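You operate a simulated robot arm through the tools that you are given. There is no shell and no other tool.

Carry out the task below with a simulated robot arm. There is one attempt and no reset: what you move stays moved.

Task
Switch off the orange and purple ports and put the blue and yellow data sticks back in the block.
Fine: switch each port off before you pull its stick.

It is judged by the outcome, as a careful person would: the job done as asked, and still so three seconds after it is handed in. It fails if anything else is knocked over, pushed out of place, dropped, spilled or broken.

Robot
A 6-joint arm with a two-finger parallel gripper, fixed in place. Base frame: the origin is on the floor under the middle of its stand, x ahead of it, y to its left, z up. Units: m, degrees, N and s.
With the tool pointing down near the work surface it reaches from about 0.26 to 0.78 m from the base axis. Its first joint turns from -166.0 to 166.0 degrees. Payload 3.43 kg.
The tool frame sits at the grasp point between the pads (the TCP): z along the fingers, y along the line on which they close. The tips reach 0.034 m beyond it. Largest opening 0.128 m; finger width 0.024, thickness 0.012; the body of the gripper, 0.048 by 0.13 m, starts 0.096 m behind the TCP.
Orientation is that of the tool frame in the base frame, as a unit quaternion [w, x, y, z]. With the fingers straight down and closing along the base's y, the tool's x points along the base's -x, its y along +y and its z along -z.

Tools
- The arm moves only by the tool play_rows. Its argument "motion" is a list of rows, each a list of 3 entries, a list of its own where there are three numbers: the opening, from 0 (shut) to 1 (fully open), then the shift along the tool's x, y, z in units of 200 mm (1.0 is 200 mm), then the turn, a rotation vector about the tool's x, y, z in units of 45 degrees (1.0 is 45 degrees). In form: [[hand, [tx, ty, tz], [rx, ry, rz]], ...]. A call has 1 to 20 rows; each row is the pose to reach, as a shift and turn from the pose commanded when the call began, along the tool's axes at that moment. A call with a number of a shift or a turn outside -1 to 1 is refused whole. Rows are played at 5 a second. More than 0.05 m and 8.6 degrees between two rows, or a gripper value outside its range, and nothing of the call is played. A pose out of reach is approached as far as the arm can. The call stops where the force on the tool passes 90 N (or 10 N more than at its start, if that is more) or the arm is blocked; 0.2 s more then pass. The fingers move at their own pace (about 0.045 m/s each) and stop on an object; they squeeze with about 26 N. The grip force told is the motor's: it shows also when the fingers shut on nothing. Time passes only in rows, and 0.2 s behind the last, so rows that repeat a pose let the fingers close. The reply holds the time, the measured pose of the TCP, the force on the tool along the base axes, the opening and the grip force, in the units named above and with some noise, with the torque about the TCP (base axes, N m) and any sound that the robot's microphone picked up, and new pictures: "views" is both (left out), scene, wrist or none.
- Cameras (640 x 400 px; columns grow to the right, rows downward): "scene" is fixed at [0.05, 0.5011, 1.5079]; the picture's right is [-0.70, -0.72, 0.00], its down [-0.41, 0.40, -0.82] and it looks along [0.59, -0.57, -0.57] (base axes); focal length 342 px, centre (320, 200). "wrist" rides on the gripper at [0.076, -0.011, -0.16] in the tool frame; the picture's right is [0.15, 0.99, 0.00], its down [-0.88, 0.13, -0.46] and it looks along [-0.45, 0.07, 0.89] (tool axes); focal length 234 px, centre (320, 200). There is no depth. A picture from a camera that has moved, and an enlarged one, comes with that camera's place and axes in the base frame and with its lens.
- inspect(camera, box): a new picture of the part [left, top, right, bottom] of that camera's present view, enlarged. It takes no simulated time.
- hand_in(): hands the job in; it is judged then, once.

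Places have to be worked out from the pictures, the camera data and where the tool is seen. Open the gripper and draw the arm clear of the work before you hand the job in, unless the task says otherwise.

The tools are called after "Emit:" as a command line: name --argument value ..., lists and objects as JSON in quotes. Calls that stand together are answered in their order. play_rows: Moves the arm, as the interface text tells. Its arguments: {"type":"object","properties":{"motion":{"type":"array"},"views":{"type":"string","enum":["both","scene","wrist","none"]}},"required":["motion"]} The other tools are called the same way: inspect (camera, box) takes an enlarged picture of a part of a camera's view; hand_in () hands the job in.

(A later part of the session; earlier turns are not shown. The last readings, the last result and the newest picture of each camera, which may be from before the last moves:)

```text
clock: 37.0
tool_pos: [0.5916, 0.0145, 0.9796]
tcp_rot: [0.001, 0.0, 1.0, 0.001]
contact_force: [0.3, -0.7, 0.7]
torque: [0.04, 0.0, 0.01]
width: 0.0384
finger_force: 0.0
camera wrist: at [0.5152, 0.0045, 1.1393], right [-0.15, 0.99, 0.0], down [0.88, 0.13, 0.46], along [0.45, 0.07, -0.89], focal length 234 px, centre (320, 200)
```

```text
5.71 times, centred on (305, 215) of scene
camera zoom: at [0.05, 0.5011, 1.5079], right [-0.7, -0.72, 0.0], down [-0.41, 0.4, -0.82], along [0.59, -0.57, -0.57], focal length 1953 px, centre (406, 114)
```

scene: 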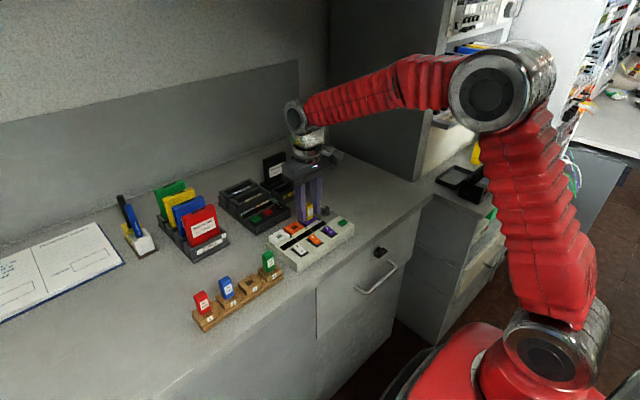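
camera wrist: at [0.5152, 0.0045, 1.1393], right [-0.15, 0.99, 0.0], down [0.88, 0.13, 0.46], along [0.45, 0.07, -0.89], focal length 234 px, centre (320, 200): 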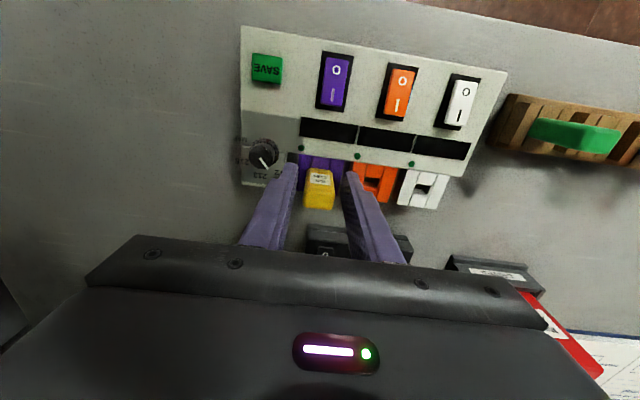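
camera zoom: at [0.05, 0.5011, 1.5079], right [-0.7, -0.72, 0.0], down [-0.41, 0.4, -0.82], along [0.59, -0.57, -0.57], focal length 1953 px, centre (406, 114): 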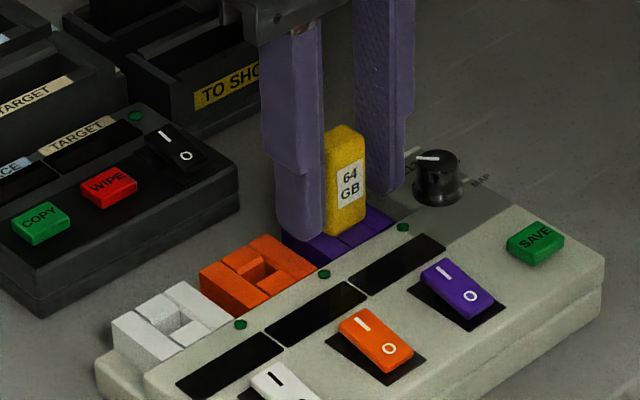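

Yellow is centred between the fingers to within about 0.5 mm, and the knob is clear. I'll nudge 0.4 mm to −y and close.

Emit:
play_rows --motion '[[0.3, [0, -0.002, 0], [0, 0, 0]], [0.22, [0, -0.002, 0], [0, 0, 0]], [0, [0, -0.002, 0], [0, 0, 0]], [0, [0, -0.002, 0], [0, 0, 0]], [0, [0, -0.002, 0], [0, 0, 0]]]'

Emit:
inspect --camera "wrist" --box '[240, 110, 400, 210]'

Emit:
inspect --camera "scene" --box '[260, 180, 350, 250]'

```text
clock: 38.2
tool_pos: [0.5919, 0.0159, 0.9803]
tcp_rot: [0.001, 0.0, 1.0, 0.0]
contact_force: [-0.2, -0.6, -0.4]
torque: [-0.03, -0.02, 0.0]
width: 0.0229
finger_force: 25.9
camera wrist: at [0.5147, 0.0046, 1.1394], right [-0.15, 0.99, 0.0], down [0.88, 0.13, 0.46], along [0.45, 0.07, -0.89], focal length 234 px, centre (320, 200)
```

scene: 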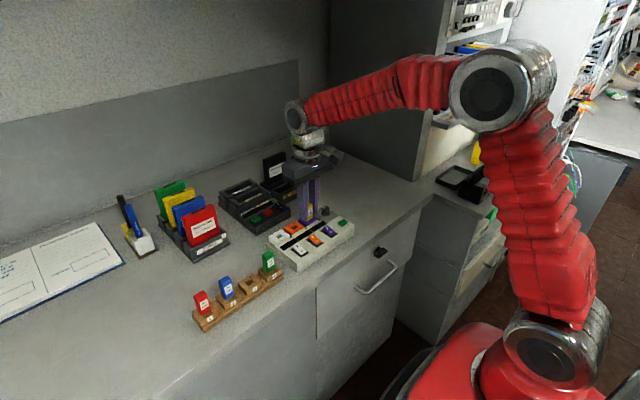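
wrist: 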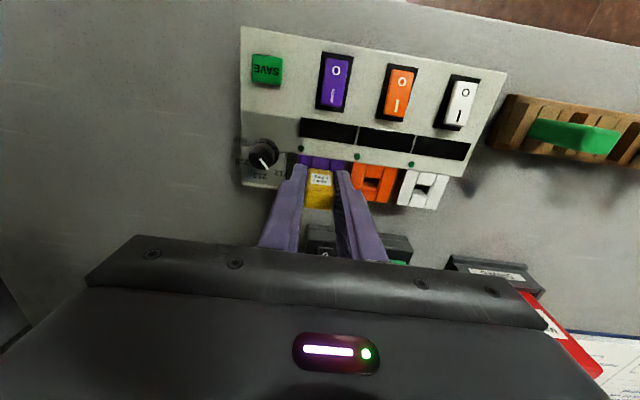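

```text
4.00 times, centred on (320, 160) of wrist
camera zoom: at [0.5147, 0.0046, 1.1394], right [-0.15, 0.99, 0.0], down [0.88, 0.13, 0.46], along [0.45, 0.07, -0.89], focal length 937 px, centre (320, 360)
```

zoom: 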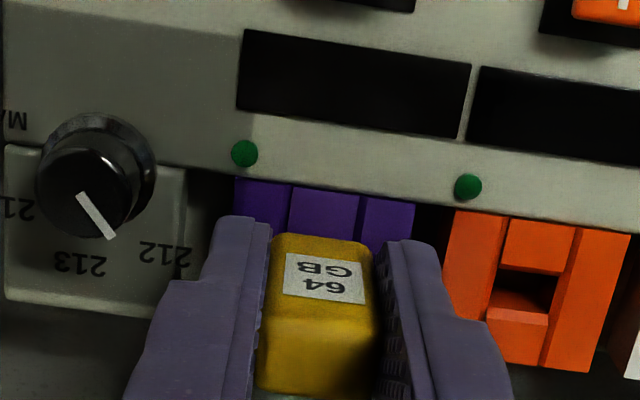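

```text
5.71 times, centred on (305, 215) of scene
camera zoom: at [0.05, 0.5011, 1.5079], right [-0.7, -0.72, 0.0], down [-0.41, 0.4, -0.82], along [0.59, -0.57, -0.57], focal length 1953 px, centre (406, 114)
```

zoom: 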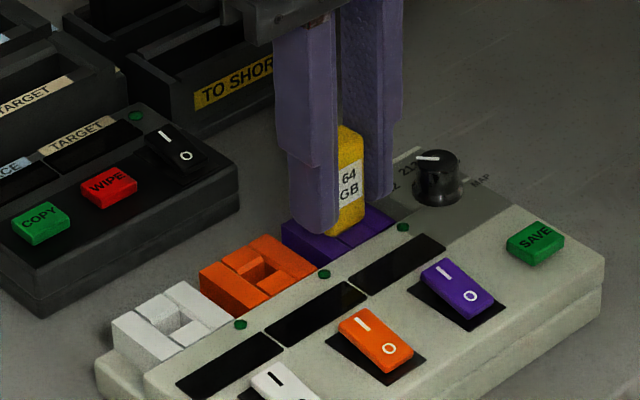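

Yellow is gripped at 22.9 mm. I'll pull it straight up, slowly at first, then carry it towards slot 3 at a safe height.

Emit:
play_rows --motion '[[0, [0, 0, -0.025], [0, 0, 0]], [0, [0, 0, -0.05], [0, 0, 0]], [0, [0, 0, -0.1], [0, 0, 0]], [0, [0, 0, -0.15], [0, 0, 0]], [0, [0, 0, -0.25], [0, 0, 0]], [0, [0, 0, -0.35], [0, 0, 0]], [0, [0, 0, -0.45], [0, 0, 0]], [0, [0.06, 0.2, -0.45], [0, 0, 0]], [0, [0.12, 0.4, -0.45], [0, 0, 0]], [0, [0.18, 0.6, -0.45], [0, 0, 0]], [0, [0.24, 0.8, -0.45], [0, 0, 0]], [0, [0.3, 1.0, -0.45], [0, 0, 0]], [0, [0.3, 1.0, -0.45], [0, 0, 0]]]'

Emit:
play_rows --motion '[[0, [0.03, 0.1, 0], [0, 0, 0]], [0, [0.04, 0.195, 0], [0, 0, 0]], [0, [0.04, 0.195, 0], [0, 0, 0]], [0, [0.04, 0.195, 0], [0, 0, 0]]]'

Emit:
inspect --camera "wrist" --box '[260, 110, 360, 172]'

Emit:
inspect --camera "scene" --box '[180, 220, 300, 320]'

```text
clock: 41.0
tool_pos: [0.5324, 0.2164, 1.0669]
tcp_rot: [0.0, 0.0, 1.0, -0.001]
contact_force: [0.0, 0.5, 0.8]
torque: [0.01, -0.02, -0.01]
width: 0.0227
finger_force: 25.8
camera wrist: at [0.456, 0.2056, 1.2271], right [-0.15, 0.99, 0.0], down [0.88, 0.13, 0.46], along [0.45, 0.07, -0.89], focal length 234 px, centre (320, 200)
```

scene: 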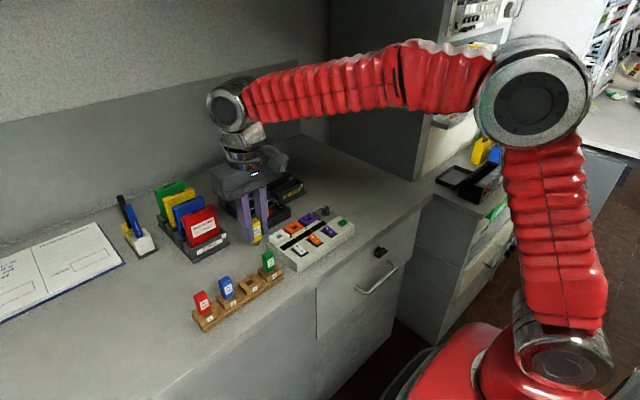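
wrist: 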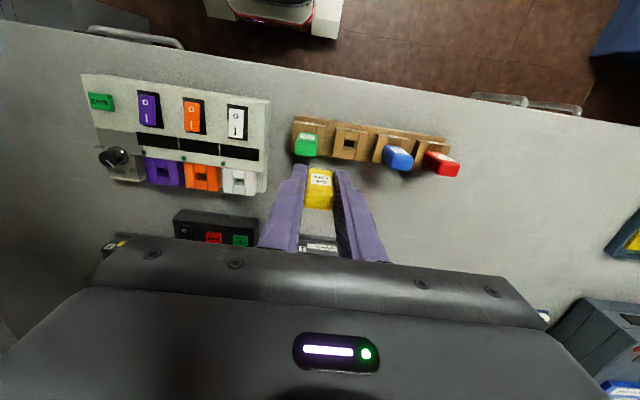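

```text
clock: 42.0
tool_pos: [0.525, 0.2517, 1.0695]
tcp_rot: [0.002, 0.0, 1.0, -0.001]
contact_force: [-0.1, -0.2, 0.1]
torque: [-0.02, -0.02, 0.0]
width: 0.0226
finger_force: 26.1
camera wrist: at [0.4489, 0.2414, 1.2287], right [-0.15, 0.99, 0.0], down [0.88, 0.13, 0.46], along [0.45, 0.07, -0.89], focal length 234 px, centre (320, 200)
```

scene: 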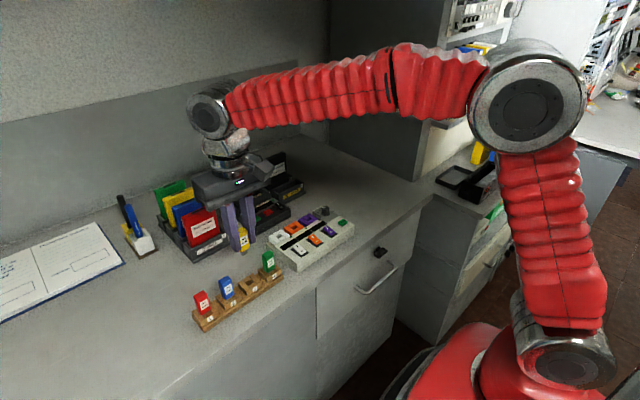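
wrist: 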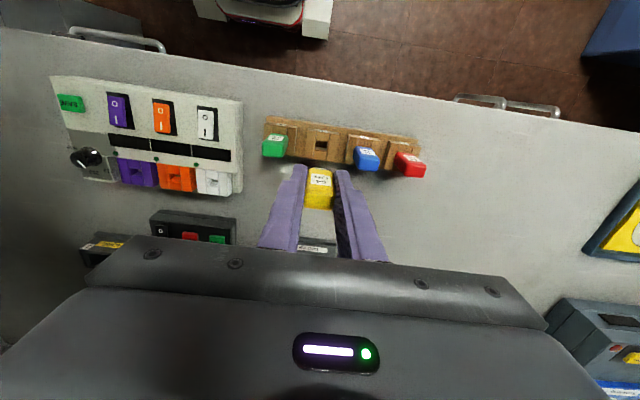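

```text
6.40 times, centred on (310, 141) of wrist
camera zoom: at [0.4489, 0.2414, 1.2287], right [-0.15, 0.99, 0.0], down [0.88, 0.13, 0.46], along [0.45, 0.07, -0.89], focal length 1499 px, centre (384, 578)
```

zoom: 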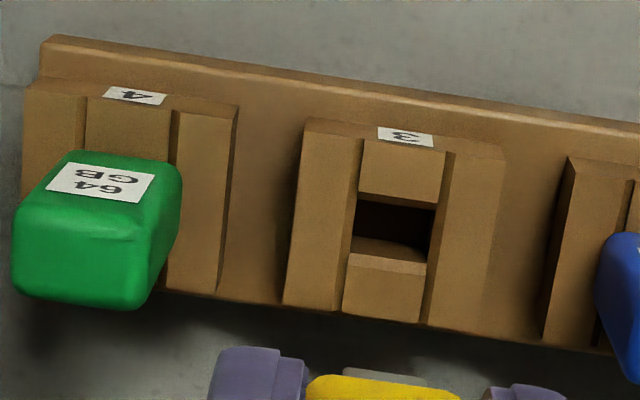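

```text
4.00 times, centred on (240, 270) of scene
camera zoom: at [0.05, 0.5011, 1.5079], right [-0.7, -0.72, 0.0], down [-0.41, 0.4, -0.82], along [0.59, -0.57, -0.57], focal length 1367 px, centre (640, -80)
```

zoom: 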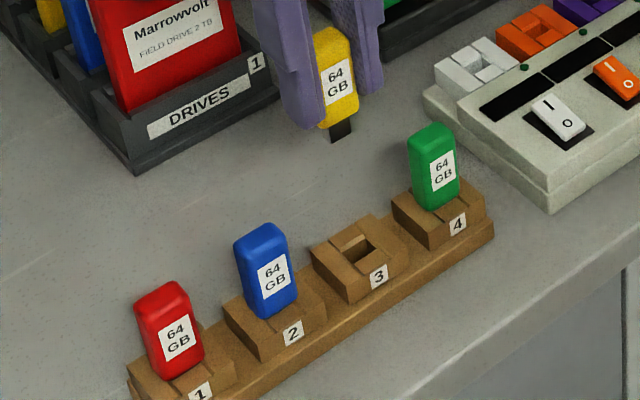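

Slot 3's hole computes to (0.5232, 0.2543). Compared with the blue insertion, I need about −3.7 mm in x (yellow sits slightly further forward in the hand) and +1.5 mm in y. I'll shift and lower until the plug is about 1 cm above the hole.

Emit:
play_rows --motion '[[0, [0.0185, 0.0075, 0.0], [0, 0, 0]], [0, [0.0185, 0.0075, 0.1], [0, 0, 0]], [0, [0.0185, 0.0075, 0.2], [0, 0, 0]], [0, [0.0185, 0.0075, 0.28], [0, 0, 0]], [0, [0.0185, 0.0075, 0.335], [0, 0, 0]], [0, [0.0185, 0.0075, 0.335], [0, 0, 0]], [0, [0.0185, 0.0075, 0.335], [0, 0, 0]]]'

Emit:
inspect --camera "wrist" --box '[260, 110, 380, 185]'

Emit:
inspect --camera "scene" --box '[205, 240, 285, 305]'

```text
clock: 43.6
tool_pos: [0.5213, 0.2542, 1.0016]
tcp_rot: [0.002, 0.0, 1.0, -0.001]
contact_force: [-0.1, -0.2, -0.3]
torque: [0.01, 0.01, -0.01]
width: 0.0227
finger_force: 26.0
camera wrist: at [0.4445, 0.2433, 1.1618], right [-0.15, 0.99, 0.0], down [0.88, 0.13, 0.46], along [0.45, 0.07, -0.89], focal length 234 px, centre (320, 200)
```

scene: 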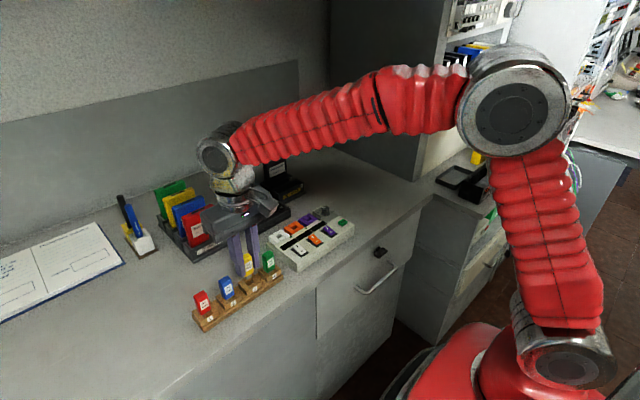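
wrist: 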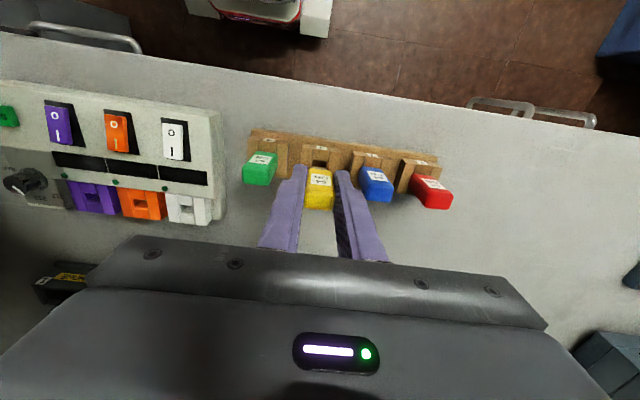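

```text
5.33 times, centred on (320, 148) of wrist
camera zoom: at [0.4445, 0.2433, 1.1618], right [-0.15, 0.99, 0.0], down [0.88, 0.13, 0.46], along [0.45, 0.07, -0.89], focal length 1249 px, centre (320, 480)
```

zoom: 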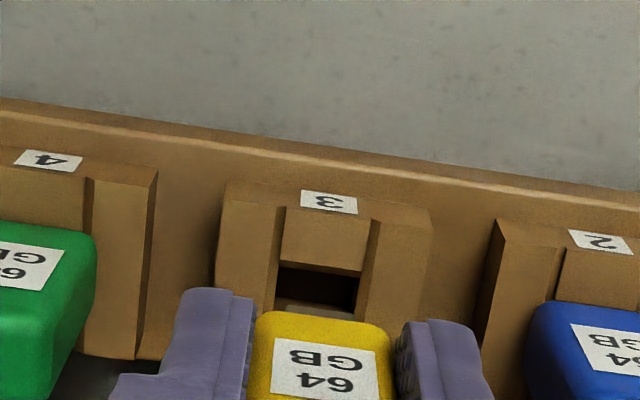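

```text
6.15 times, centred on (245, 272) of scene
camera zoom: at [0.05, 0.5011, 1.5079], right [-0.7, -0.72, 0.0], down [-0.41, 0.4, -0.82], along [0.59, -0.57, -0.57], focal length 2103 px, centre (782, -246)
```

zoom: 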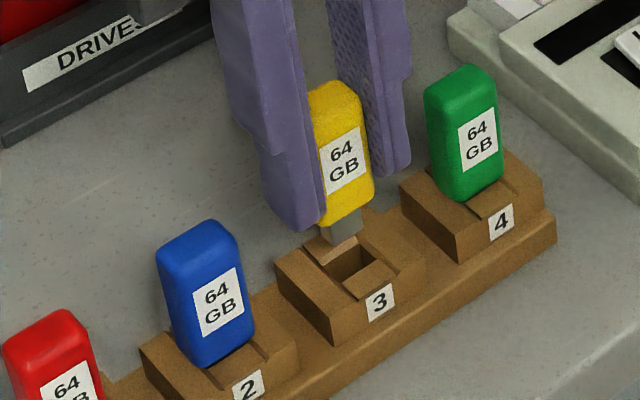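

The plug lines up in y. In x it is about 1 mm too close to the front rim, so I shift +1 mm in x and lower slowly so that the plug enters.

Emit:
play_rows --motion '[[0, [-0.005, 0, 0.02], [0, 0, 0]], [0, [-0.005, 0, 0.05], [0, 0, 0]], [0, [-0.005, 0, 0.075], [0, 0, 0]], [0, [-0.005, 0, 0.095], [0, 0, 0]], [0, [-0.005, 0, 0.11], [0, 0, 0]], [0, [-0.005, 0, 0.11], [0, 0, 0]]]' --views "none"

Emit:
inspect --camera "wrist" --box '[260, 110, 380, 185]'

Emit:
inspect --camera "scene" --box '[230, 250, 270, 290]'

```text
clock: 45.0
tool_pos: [0.5215, 0.2554, 0.9806]
tcp_rot: [0.0, 0.0, 1.0, 0.001]
contact_force: [-0.5, -0.1, 0.1]
torque: [-0.02, -0.02, 0.01]
width: 0.0228
finger_force: 25.6
```

```text
5.33 times, centred on (320, 148) of wrist
camera zoom: at [0.4458, 0.2443, 1.1403], right [-0.15, 0.99, 0.0], down [0.88, 0.13, 0.46], along [0.45, 0.07, -0.89], focal length 1249 px, centre (320, 480)
```

zoom: 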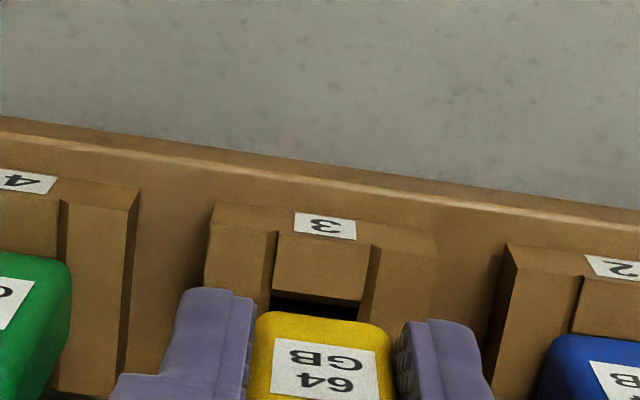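

```text
10.00 times, centred on (250, 270) of scene
camera zoom: at [0.05, 0.5011, 1.5079], right [-0.7, -0.72, 0.0], down [-0.41, 0.4, -0.82], along [0.59, -0.57, -0.57], focal length 3418 px, centre (1020, -500)
```

zoom: 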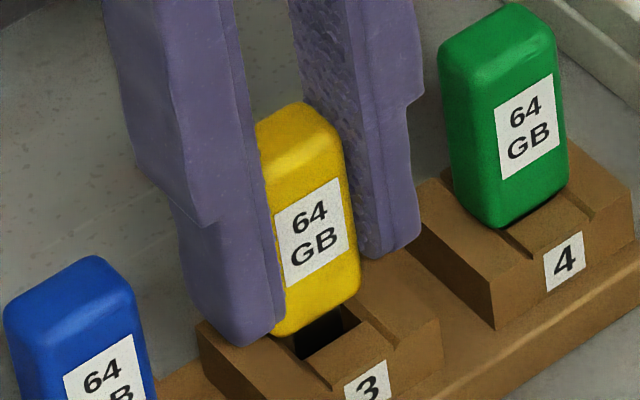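

The plug is in the hole with no force. The hand drifted about 0.8 mm to +y on the way down, as it did before, so I'll correct that and go down 5 mm more.

Emit:
play_rows --motion '[[0, [0, -0.0045, 0], [0, 0, 0]], [0, [0, -0.0045, 0.01], [0, 0, 0]], [0, [0, -0.0045, 0.02], [0, 0, 0]], [0, [0, -0.0045, 0.026], [0, 0, 0]], [0, [0, -0.0045, 0.026], [0, 0, 0]]]' --views "none"

Emit:
inspect --camera "wrist" --box '[260, 110, 380, 185]'

Emit:
inspect --camera "scene" --box '[230, 250, 270, 290]'

```text
clock: 46.2
tool_pos: [0.5224, 0.2548, 0.9746]
tcp_rot: [0.002, 0.0, 1.0, 0.0]
contact_force: [0.6, -0.5, -0.1]
torque: [-0.01, 0.01, 0.02]
width: 0.0229
finger_force: 25.3
```

```text
5.33 times, centred on (320, 148) of wrist
camera zoom: at [0.4452, 0.244, 1.1346], right [-0.15, 0.99, 0.0], down [0.88, 0.13, 0.46], along [0.45, 0.07, -0.89], focal length 1249 px, centre (320, 480)
```

zoom: 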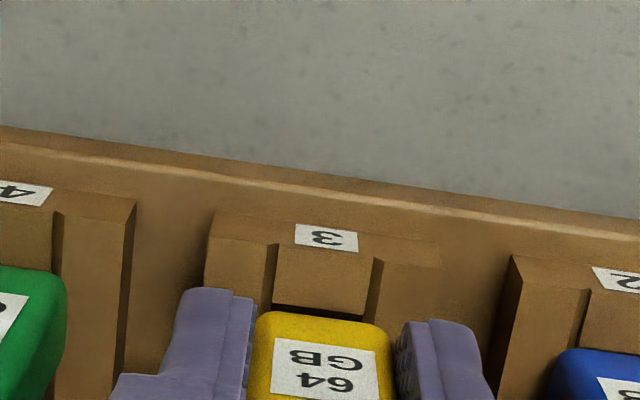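

```text
10.00 times, centred on (250, 270) of scene
camera zoom: at [0.05, 0.5011, 1.5079], right [-0.7, -0.72, 0.0], down [-0.41, 0.4, -0.82], along [0.59, -0.57, -0.57], focal length 3418 px, centre (1020, -500)
```

zoom: 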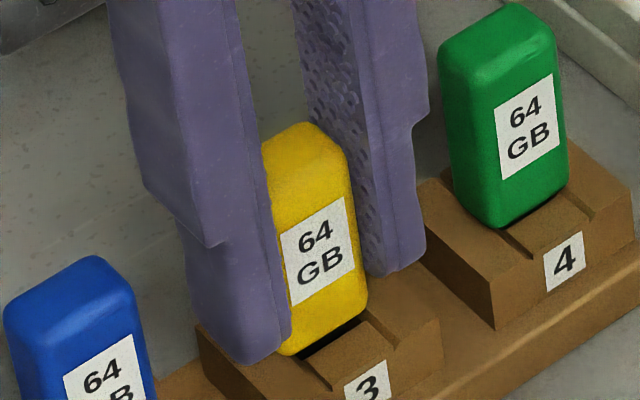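

No force yet, with about 2 mm left. I'll lower gently until the seat pushes back.

Emit:
play_rows --motion '[[0, [0, -0.001, 0.005], [0, 0, 0]], [0, [0, -0.001, 0.011], [0, 0, 0]], [0, [0, -0.001, 0.011], [0, 0, 0]]]' --views "none"

Emit:
inspect --camera "scene" --box '[230, 250, 270, 290]'

```text
clock: 47.0
tool_pos: [0.5221, 0.2554, 0.9739]
tcp_rot: [0.003, 0.0, 1.0, 0.0]
contact_force: [-0.9, -0.5, 14.3]
torque: [-0.08, 0.04, 0.01]
width: 0.023
finger_force: 26.6
```

```text
10.00 times, centred on (250, 270) of scene
camera zoom: at [0.05, 0.5011, 1.5079], right [-0.7, -0.72, 0.0], down [-0.41, 0.4, -0.82], along [0.59, -0.57, -0.57], focal length 3418 px, centre (1020, -500)
```

zoom: 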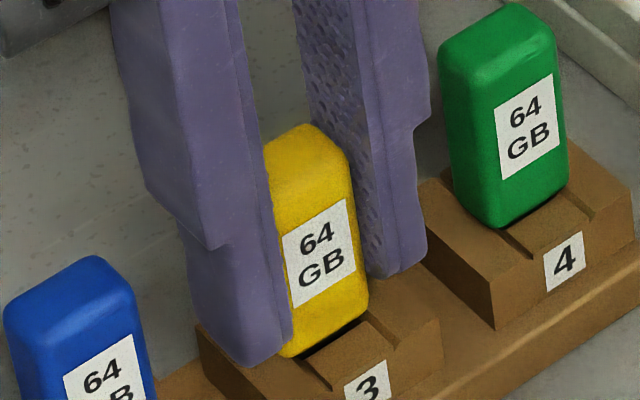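

There are 14 N from the seat, with almost no side force, and the gap matches the other sticks. I'll release to about 38 mm.

Emit:
play_rows --motion '[[0.22, [0, 0, 0], [0, 0, 0]], [0.3, [0, 0, 0], [0, 0, 0]], [0.3, [0, 0, 0], [0, 0, 0]], [0.3, [0, 0, 0], [0, 0, 0]]]'

Emit:
inspect --camera "scene" --box '[230, 250, 270, 290]'

Emit:
inspect --camera "wrist" --box '[240, 110, 400, 210]'

```text
clock: 48.0
tool_pos: [0.5226, 0.2545, 0.9713]
tcp_rot: [0.0, 0.0, 1.0, -0.001]
contact_force: [0.2, 0.0, -0.1]
torque: [-0.01, -0.01, 0.02]
width: 0.0384
finger_force: 0.0
camera wrist: at [0.4454, 0.2435, 1.1322], right [-0.15, 0.99, 0.0], down [0.88, 0.13, 0.46], along [0.45, 0.07, -0.89], focal length 234 px, centre (320, 200)
```

scene: 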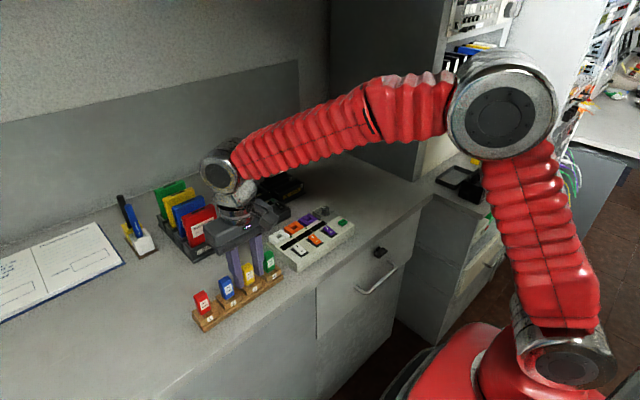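
wrist: 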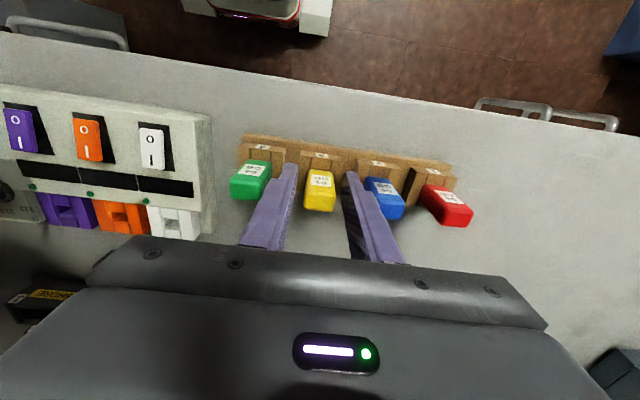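

```text
10.00 times, centred on (250, 270) of scene
camera zoom: at [0.05, 0.5011, 1.5079], right [-0.7, -0.72, 0.0], down [-0.41, 0.4, -0.82], along [0.59, -0.57, -0.57], focal length 3418 px, centre (1020, -500)
```

zoom: 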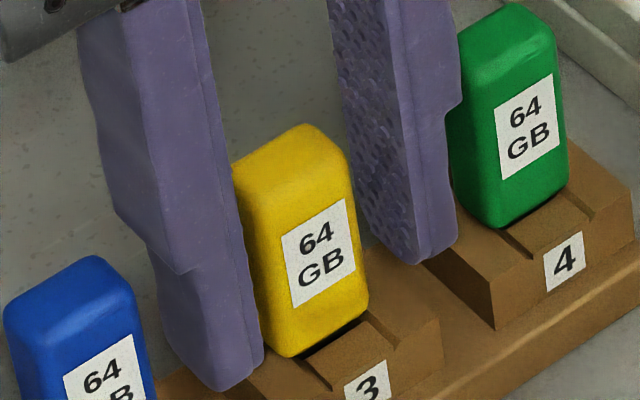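

```text
4.00 times, centred on (320, 160) of wrist
camera zoom: at [0.4454, 0.2435, 1.1322], right [-0.15, 0.99, 0.0], down [0.88, 0.13, 0.46], along [0.45, 0.07, -0.89], focal length 937 px, centre (320, 360)
```

zoom: 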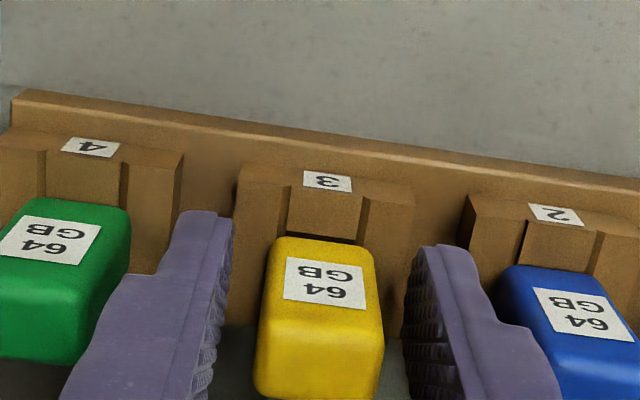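

Yellow stays in place after release. I'll lift straight up, clear of the sticks.

Emit:
play_rows --motion '[[0.3, [0, 0, -0.06], [0, 0, 0]], [0.3, [0, 0, -0.15], [0, 0, 0]], [0.3, [0, 0, -0.3], [0, 0, 0]], [0.3, [0, 0, -0.5], [0, 0, 0]], [0.3, [0, 0, -0.7], [0, 0, 0]], [0.3, [0.1, 0, -0.8], [0, 0, 0]], [0.3, [0.3, 0, -0.9], [0, 0, 0]], [0.3, [0.3, 0, -0.9], [0, 0, 0]]]'

Emit:
inspect --camera "scene" --box '[190, 245, 290, 330]'

Emit:
inspect --camera "scene" --box '[255, 185, 365, 275]'

Emit:
inspect --camera "wrist" --box '[180, 100, 460, 260]'

```text
clock: 49.8
tool_pos: [0.4621, 0.2523, 1.1539]
tcp_rot: [0.001, 0.0, 1.0, 0.0]
contact_force: [0.6, -0.5, 0.0]
torque: [0.0, 0.02, -0.01]
width: 0.0383
finger_force: 0.0
camera wrist: at [0.3851, 0.2411, 1.3132], right [-0.15, 0.99, 0.0], down [0.88, 0.13, 0.46], along [0.45, 0.07, -0.89], focal length 234 px, centre (320, 200)
```

scene: 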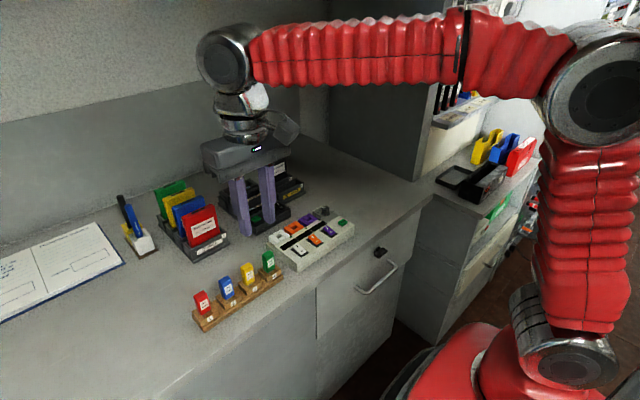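
wrist: 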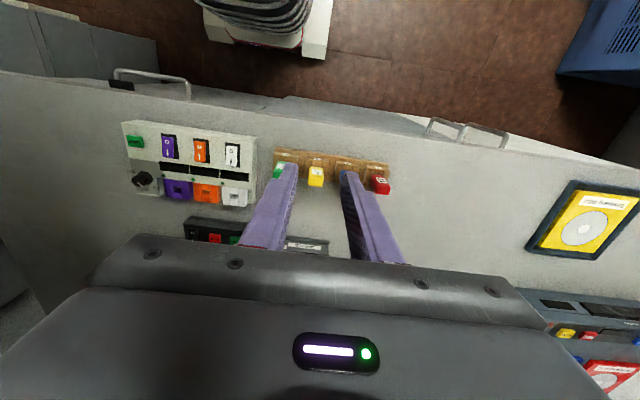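

```text
4.71 times, centred on (240, 288) of scene
camera zoom: at [0.05, 0.5011, 1.5079], right [-0.7, -0.72, 0.0], down [-0.41, 0.4, -0.82], along [0.59, -0.57, -0.57], focal length 1608 px, centre (696, -212)
```

zoom: 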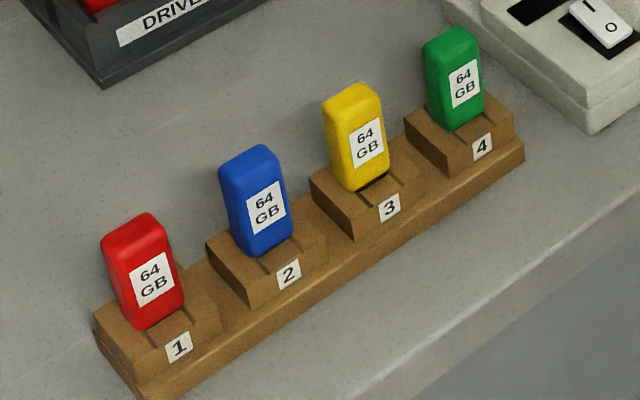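

```text
4.44 times, centred on (310, 230) of scene
camera zoom: at [0.05, 0.5011, 1.5079], right [-0.7, -0.72, 0.0], down [-0.41, 0.4, -0.82], along [0.59, -0.57, -0.57], focal length 1519 px, centre (364, 67)
```

zoom: 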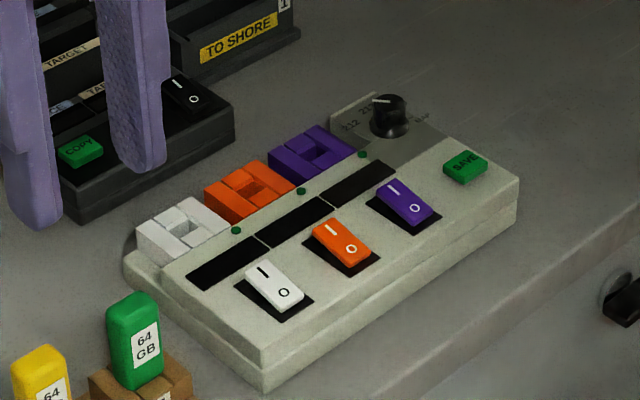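

```text
2.29 times, centred on (320, 180) of wrist
camera zoom: at [0.3851, 0.2411, 1.3132], right [-0.15, 0.99, 0.0], down [0.88, 0.13, 0.46], along [0.45, 0.07, -0.89], focal length 535 px, centre (320, 246)
```

zoom: 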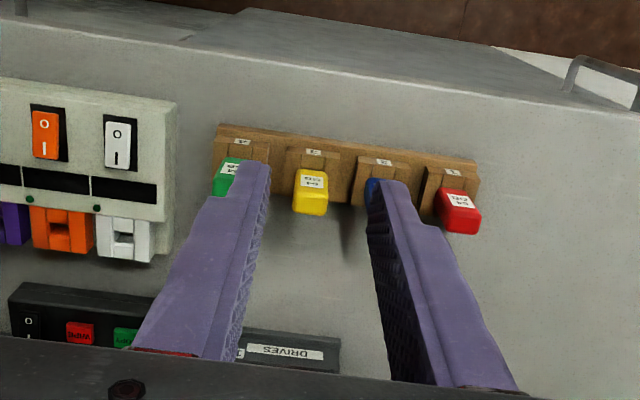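

All four sticks stand in the block, both switches read O and both displays are dark. I'll take one close look at how yellow sits compared with the others before I finish.

Emit:
inspect --camera "scene" --box '[230, 255, 265, 290]'

Emit:
inspect --camera "scene" --box '[210, 270, 245, 305]'

Emit:
inspect --camera "scene" --box '[252, 245, 287, 280]'

```text
11.43 times, centred on (248, 272) of scene
camera zoom: at [0.05, 0.5011, 1.5079], right [-0.7, -0.72, 0.0], down [-0.41, 0.4, -0.82], along [0.59, -0.57, -0.57], focal length 3906 px, centre (1149, -629)
```

zoom: 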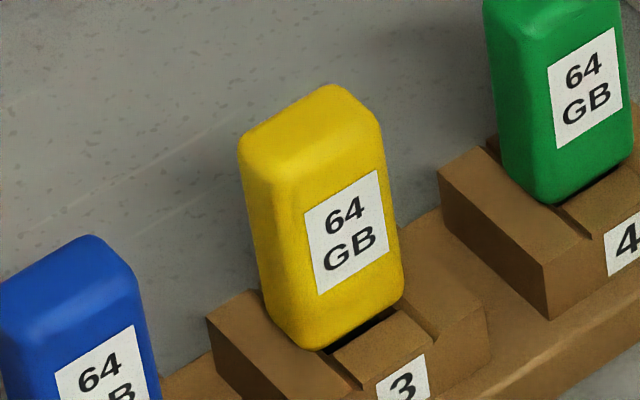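

```text
11.43 times, centred on (228, 288) of scene
camera zoom: at [0.05, 0.5011, 1.5079], right [-0.7, -0.72, 0.0], down [-0.41, 0.4, -0.82], along [0.59, -0.57, -0.57], focal length 3906 px, centre (1377, -800)
```

zoom: 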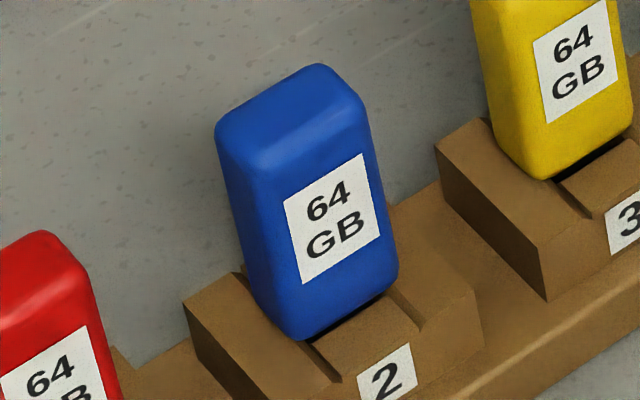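

```text
11.43 times, centred on (270, 262) of scene
camera zoom: at [0.05, 0.5011, 1.5079], right [-0.7, -0.72, 0.0], down [-0.41, 0.4, -0.82], along [0.59, -0.57, -0.57], focal length 3906 px, centre (897, -514)
```

zoom: 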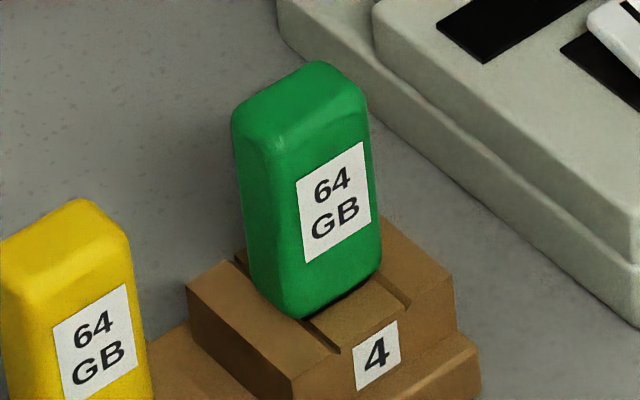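

Blue matches red and green closely. Yellow sits about 1–2 mm further back, with a wider dark gap in front, as blue did before it dropped home, so I'd rather seat it properly. I'll go back above yellow with the hand at 38 mm and check the alignment.

Emit:
play_rows --motion '[[0.3, [-0.2, 0.005, 0.1], [0, 0, 0]], [0.3, [-0.3, 0.01, 0.2], [0, 0, 0]], [0.3, [-0.3, 0.01, 0.4], [0, 0, 0]], [0.3, [-0.3, 0.01, 0.6], [0, 0, 0]], [0.3, [-0.3, 0.01, 0.6], [0, 0, 0]], [0.3, [-0.3, 0.01, 0.6], [0, 0, 0]]]'

Emit:
inspect --camera "wrist" --box '[240, 110, 400, 210]'

```text
clock: 51.2
tool_pos: [0.5229, 0.2521, 1.0361]
tcp_rot: [0.001, 0.0, 1.0, -0.001]
contact_force: [0.5, -0.3, -0.6]
torque: [0.0, 0.03, 0.02]
width: 0.0384
finger_force: 0.0
camera wrist: at [0.4458, 0.242, 1.194], right [-0.15, 0.99, 0.0], down [0.88, 0.13, 0.46], along [0.45, 0.07, -0.89], focal length 234 px, centre (320, 200)
```

scene: 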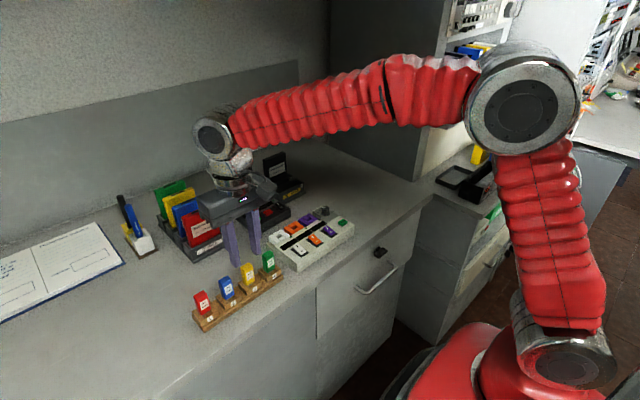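
wrist: 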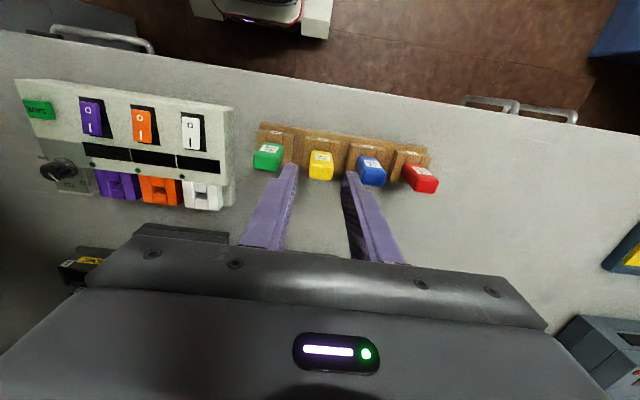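

```text
4.00 times, centred on (320, 160) of wrist
camera zoom: at [0.4458, 0.242, 1.194], right [-0.15, 0.99, 0.0], down [0.88, 0.13, 0.46], along [0.45, 0.07, -0.89], focal length 937 px, centre (320, 360)
```

zoom: 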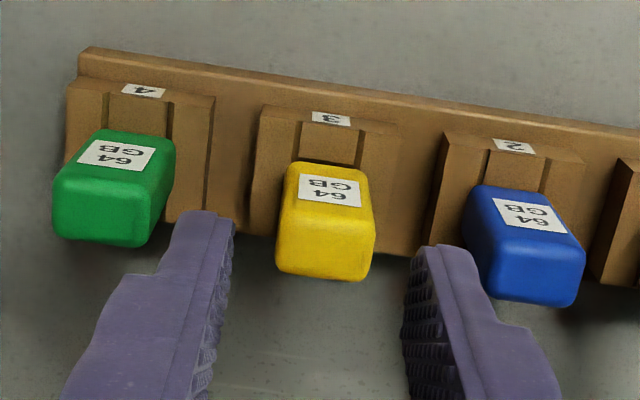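

Seen from above, yellow is about 1 mm behind the green–blue line, and the hand is about 2 mm short in y. I'll correct y by +1.8 mm, descend around yellow and check before closing.

Emit:
play_rows --motion '[[0.3, [0, 0.009, 0.0], [0, 0, 0]], [0.3, [0, 0.009, 0.08], [0, 0, 0]], [0.3, [0, 0.009, 0.16], [0, 0, 0]], [0.3, [0, 0.009, 0.23], [0, 0, 0]], [0.3, [0, 0.009, 0.28], [0, 0, 0]], [0.3, [0, 0.009, 0.31], [0, 0, 0]], [0.3, [0, 0.009, 0.31], [0, 0, 0]]]' --views "none"

Emit:
inspect --camera "wrist" --box '[240, 110, 400, 210]'

Emit:
inspect --camera "scene" --box '[230, 255, 265, 290]'

```text
clock: 52.8
tool_pos: [0.5214, 0.2578, 0.9707]
tcp_rot: [0.003, 0.001, 1.0, 0.0]
contact_force: [0.4, 0.3, -0.6]
torque: [0.01, -0.01, 0.01]
width: 0.0386
finger_force: 0.0
```

```text
4.00 times, centred on (320, 160) of wrist
camera zoom: at [0.4457, 0.2473, 1.1302], right [-0.15, 0.99, 0.0], down [0.88, 0.13, 0.46], along [0.45, 0.07, -0.89], focal length 937 px, centre (320, 360)
```

zoom: 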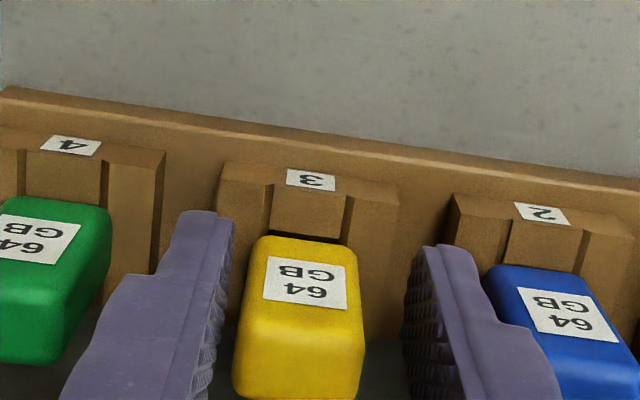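

```text
11.43 times, centred on (248, 272) of scene
camera zoom: at [0.05, 0.5011, 1.5079], right [-0.7, -0.72, 0.0], down [-0.41, 0.4, -0.82], along [0.59, -0.57, -0.57], focal length 3906 px, centre (1149, -629)
```

zoom: 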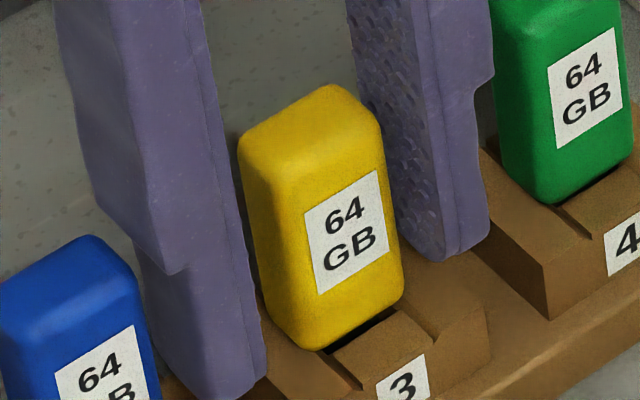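

The hand drifted about 3.4 mm too far in +y on the descent, though nothing is touched (force ≈0). I'll shift back −3.4 mm and re-check before closing.

Emit:
play_rows --motion '[[0.3, [0, -0.008, 0], [0, 0, 0]], [0.3, [0, -0.017, 0], [0, 0, 0]], [0.3, [0, -0.017, 0], [0, 0, 0]]]' --views "none"

Emit:
inspect --camera "wrist" --box '[240, 110, 400, 210]'

```text
clock: 53.6
tool_pos: [0.5214, 0.2553, 0.9716]
tcp_rot: [0.001, 0.001, 1.0, 0.0]
contact_force: [0.2, -0.1, 0.9]
torque: [-0.05, 0.01, 0.03]
width: 0.0384
finger_force: 0.0
```

```text
4.00 times, centred on (320, 160) of wrist
camera zoom: at [0.4456, 0.2446, 1.1305], right [-0.15, 0.99, 0.0], down [0.88, 0.13, 0.46], along [0.45, 0.07, -0.89], focal length 937 px, centre (320, 360)
```

zoom: 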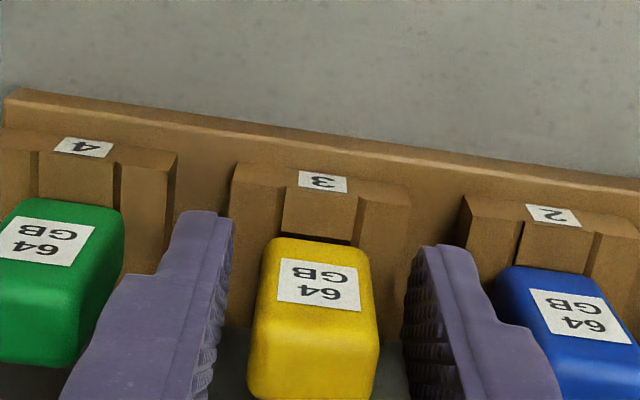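

Yellow is still about 1.2 mm to −y of the hand centre; one more small shift, then check.

Emit:
play_rows --motion '[[0.3, [0, -0.006, 0], [0, 0, 0]], [0.3, [0, -0.006, 0], [0, 0, 0]]]' --views "none"

Emit:
inspect --camera "wrist" --box '[240, 110, 400, 210]'

```text
clock: 54.2
tool_pos: [0.5212, 0.2551, 0.971]
tcp_rot: [0.001, 0.0, 1.0, 0.0]
contact_force: [0.5, -0.4, 0.6]
torque: [-0.03, -0.04, 0.03]
width: 0.0385
finger_force: 0.1
```

```text
4.00 times, centred on (320, 160) of wrist
camera zoom: at [0.4449, 0.2435, 1.1308], right [-0.15, 0.99, 0.0], down [0.88, 0.13, 0.46], along [0.45, 0.07, -0.89], focal length 937 px, centre (320, 360)
```

zoom: 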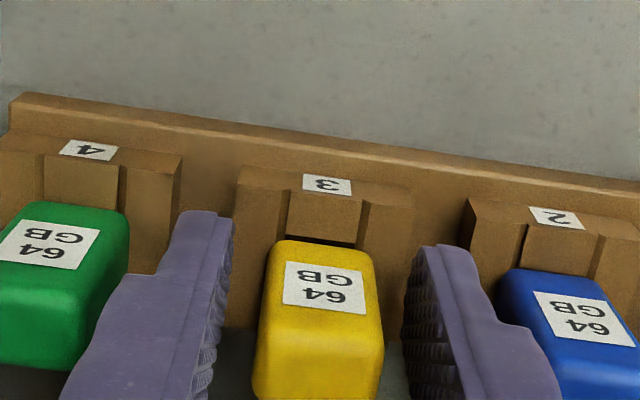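

Yellow is centred in the hand now. I'll close on it.

Emit:
play_rows --motion '[[0.22, [0, 0, 0], [0, 0, 0]], [0, [0, 0, 0], [0, 0, 0]], [0, [0, 0, 0], [0, 0, 0]], [0, [0, 0, 0], [0, 0, 0]]]' --views "none"

Emit:
inspect --camera "scene" --box '[230, 255, 265, 290]'

```text
clock: 55.2
tool_pos: [0.5221, 0.2551, 0.9711]
tcp_rot: [0.001, 0.0, 1.0, 0.001]
contact_force: [0.3, -1.0, 0.8]
torque: [-0.02, -0.01, -0.02]
width: 0.0232
finger_force: 26.2
```

```text
11.43 times, centred on (248, 272) of scene
camera zoom: at [0.05, 0.5011, 1.5079], right [-0.7, -0.72, 0.0], down [-0.41, 0.4, -0.82], along [0.59, -0.57, -0.57], focal length 3906 px, centre (1149, -629)
```

zoom: 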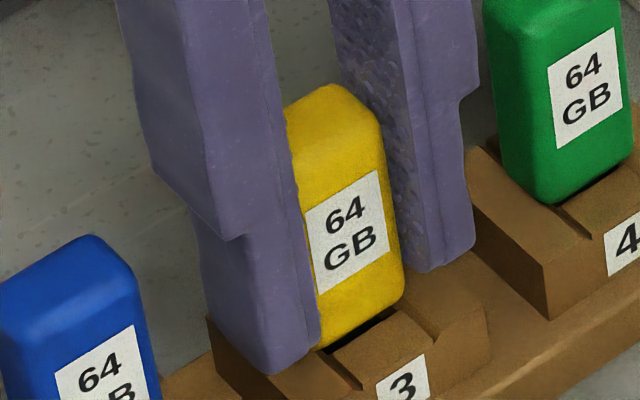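

It is gripped with no side load. Now I raise 1 mm, ease −1.4 mm in x and −0.8 mm in y, then press lightly down again.

Emit:
play_rows --motion '[[0, [0, 0, -0.005], [0, 0, 0]], [0, [0.004, -0.002, -0.005], [0, 0, 0]], [0, [0.007, -0.004, -0.005], [0, 0, 0]], [0, [0.007, -0.004, 0.0], [0, 0, 0]], [0, [0.007, -0.004, 0.004], [0, 0, 0]], [0, [0.007, -0.004, 0.004], [0, 0, 0]]]' --views "none"

Emit:
inspect --camera "scene" --box '[230, 255, 265, 290]'

Emit:
inspect --camera "wrist" --box '[240, 110, 400, 210]'

```text
clock: 56.6
tool_pos: [0.5203, 0.2535, 0.9705]
tcp_rot: [0.002, 0.001, 1.0, 0.0]
contact_force: [-0.6, -1.3, 12.9]
torque: [-0.03, -0.02, 0.0]
width: 0.023
finger_force: 25.7
```

```text
11.43 times, centred on (248, 272) of scene
camera zoom: at [0.05, 0.5011, 1.5079], right [-0.7, -0.72, 0.0], down [-0.41, 0.4, -0.82], along [0.59, -0.57, -0.57], focal length 3906 px, centre (1149, -629)
```

zoom: 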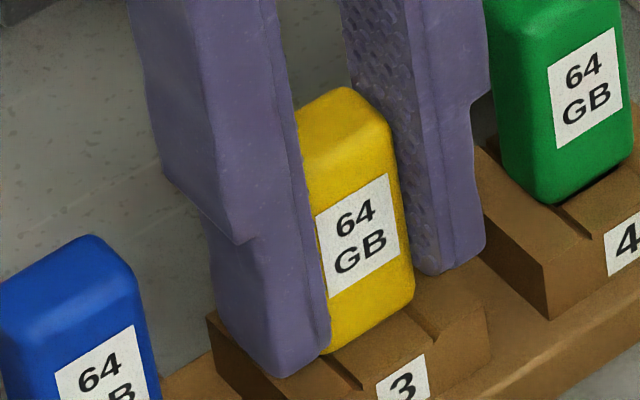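

```text
4.00 times, centred on (320, 160) of wrist
camera zoom: at [0.4427, 0.2425, 1.1306], right [-0.15, 0.99, 0.0], down [0.88, 0.13, 0.46], along [0.45, 0.07, -0.89], focal length 937 px, centre (320, 360)
```

zoom: 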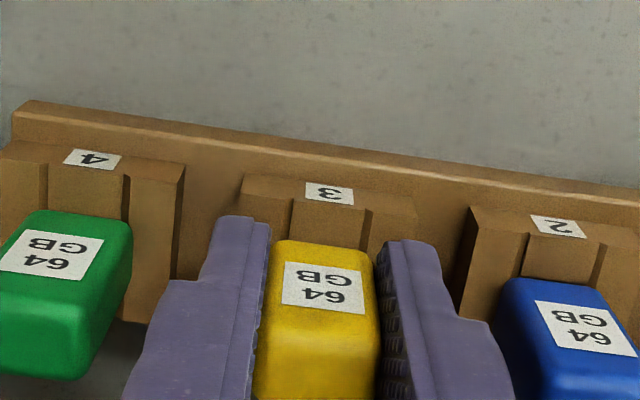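

The dark gap is closed, and yellow rests on the seat with 13 N and almost no side force. I'll release it again.

Emit:
play_rows --motion '[[0.22, [0, 0, 0], [0, 0, 0]], [0.29, [0, 0, 0], [0, 0, 0]], [0.29, [0, 0, 0], [0, 0, 0]], [0.29, [0, 0, 0], [0, 0, 0]]]' --views "none"

Emit:
inspect --camera "scene" --box '[230, 255, 265, 290]'

Emit:
inspect --camera "wrist" --box '[240, 110, 400, 210]'

```text
clock: 57.6
tool_pos: [0.5204, 0.253, 0.9709]
tcp_rot: [0.0, -0.001, 1.0, -0.001]
contact_force: [-0.5, 0.7, -1.0]
torque: [-0.01, 0.01, 0.0]
width: 0.0373
finger_force: 0.1
```

```text
11.43 times, centred on (248, 272) of scene
camera zoom: at [0.05, 0.5011, 1.5079], right [-0.7, -0.72, 0.0], down [-0.41, 0.4, -0.82], along [0.59, -0.57, -0.57], focal length 3906 px, centre (1149, -629)
```

zoom: 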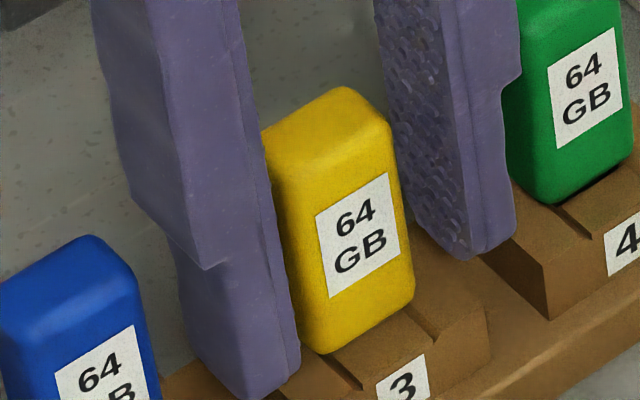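

```text
4.00 times, centred on (320, 160) of wrist
camera zoom: at [0.4429, 0.2426, 1.1298], right [-0.15, 0.99, 0.0], down [0.88, 0.13, 0.46], along [0.45, 0.07, -0.89], focal length 937 px, centre (320, 360)
```

zoom: 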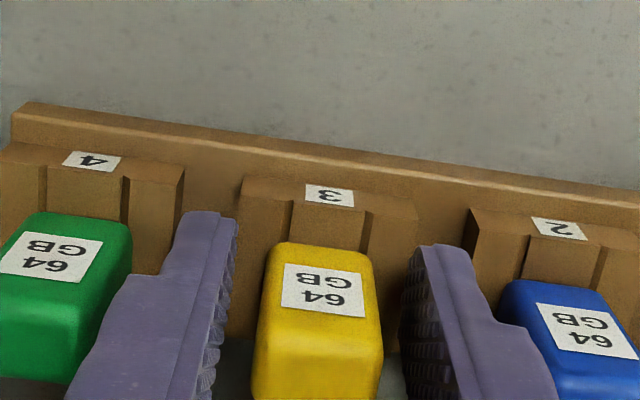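

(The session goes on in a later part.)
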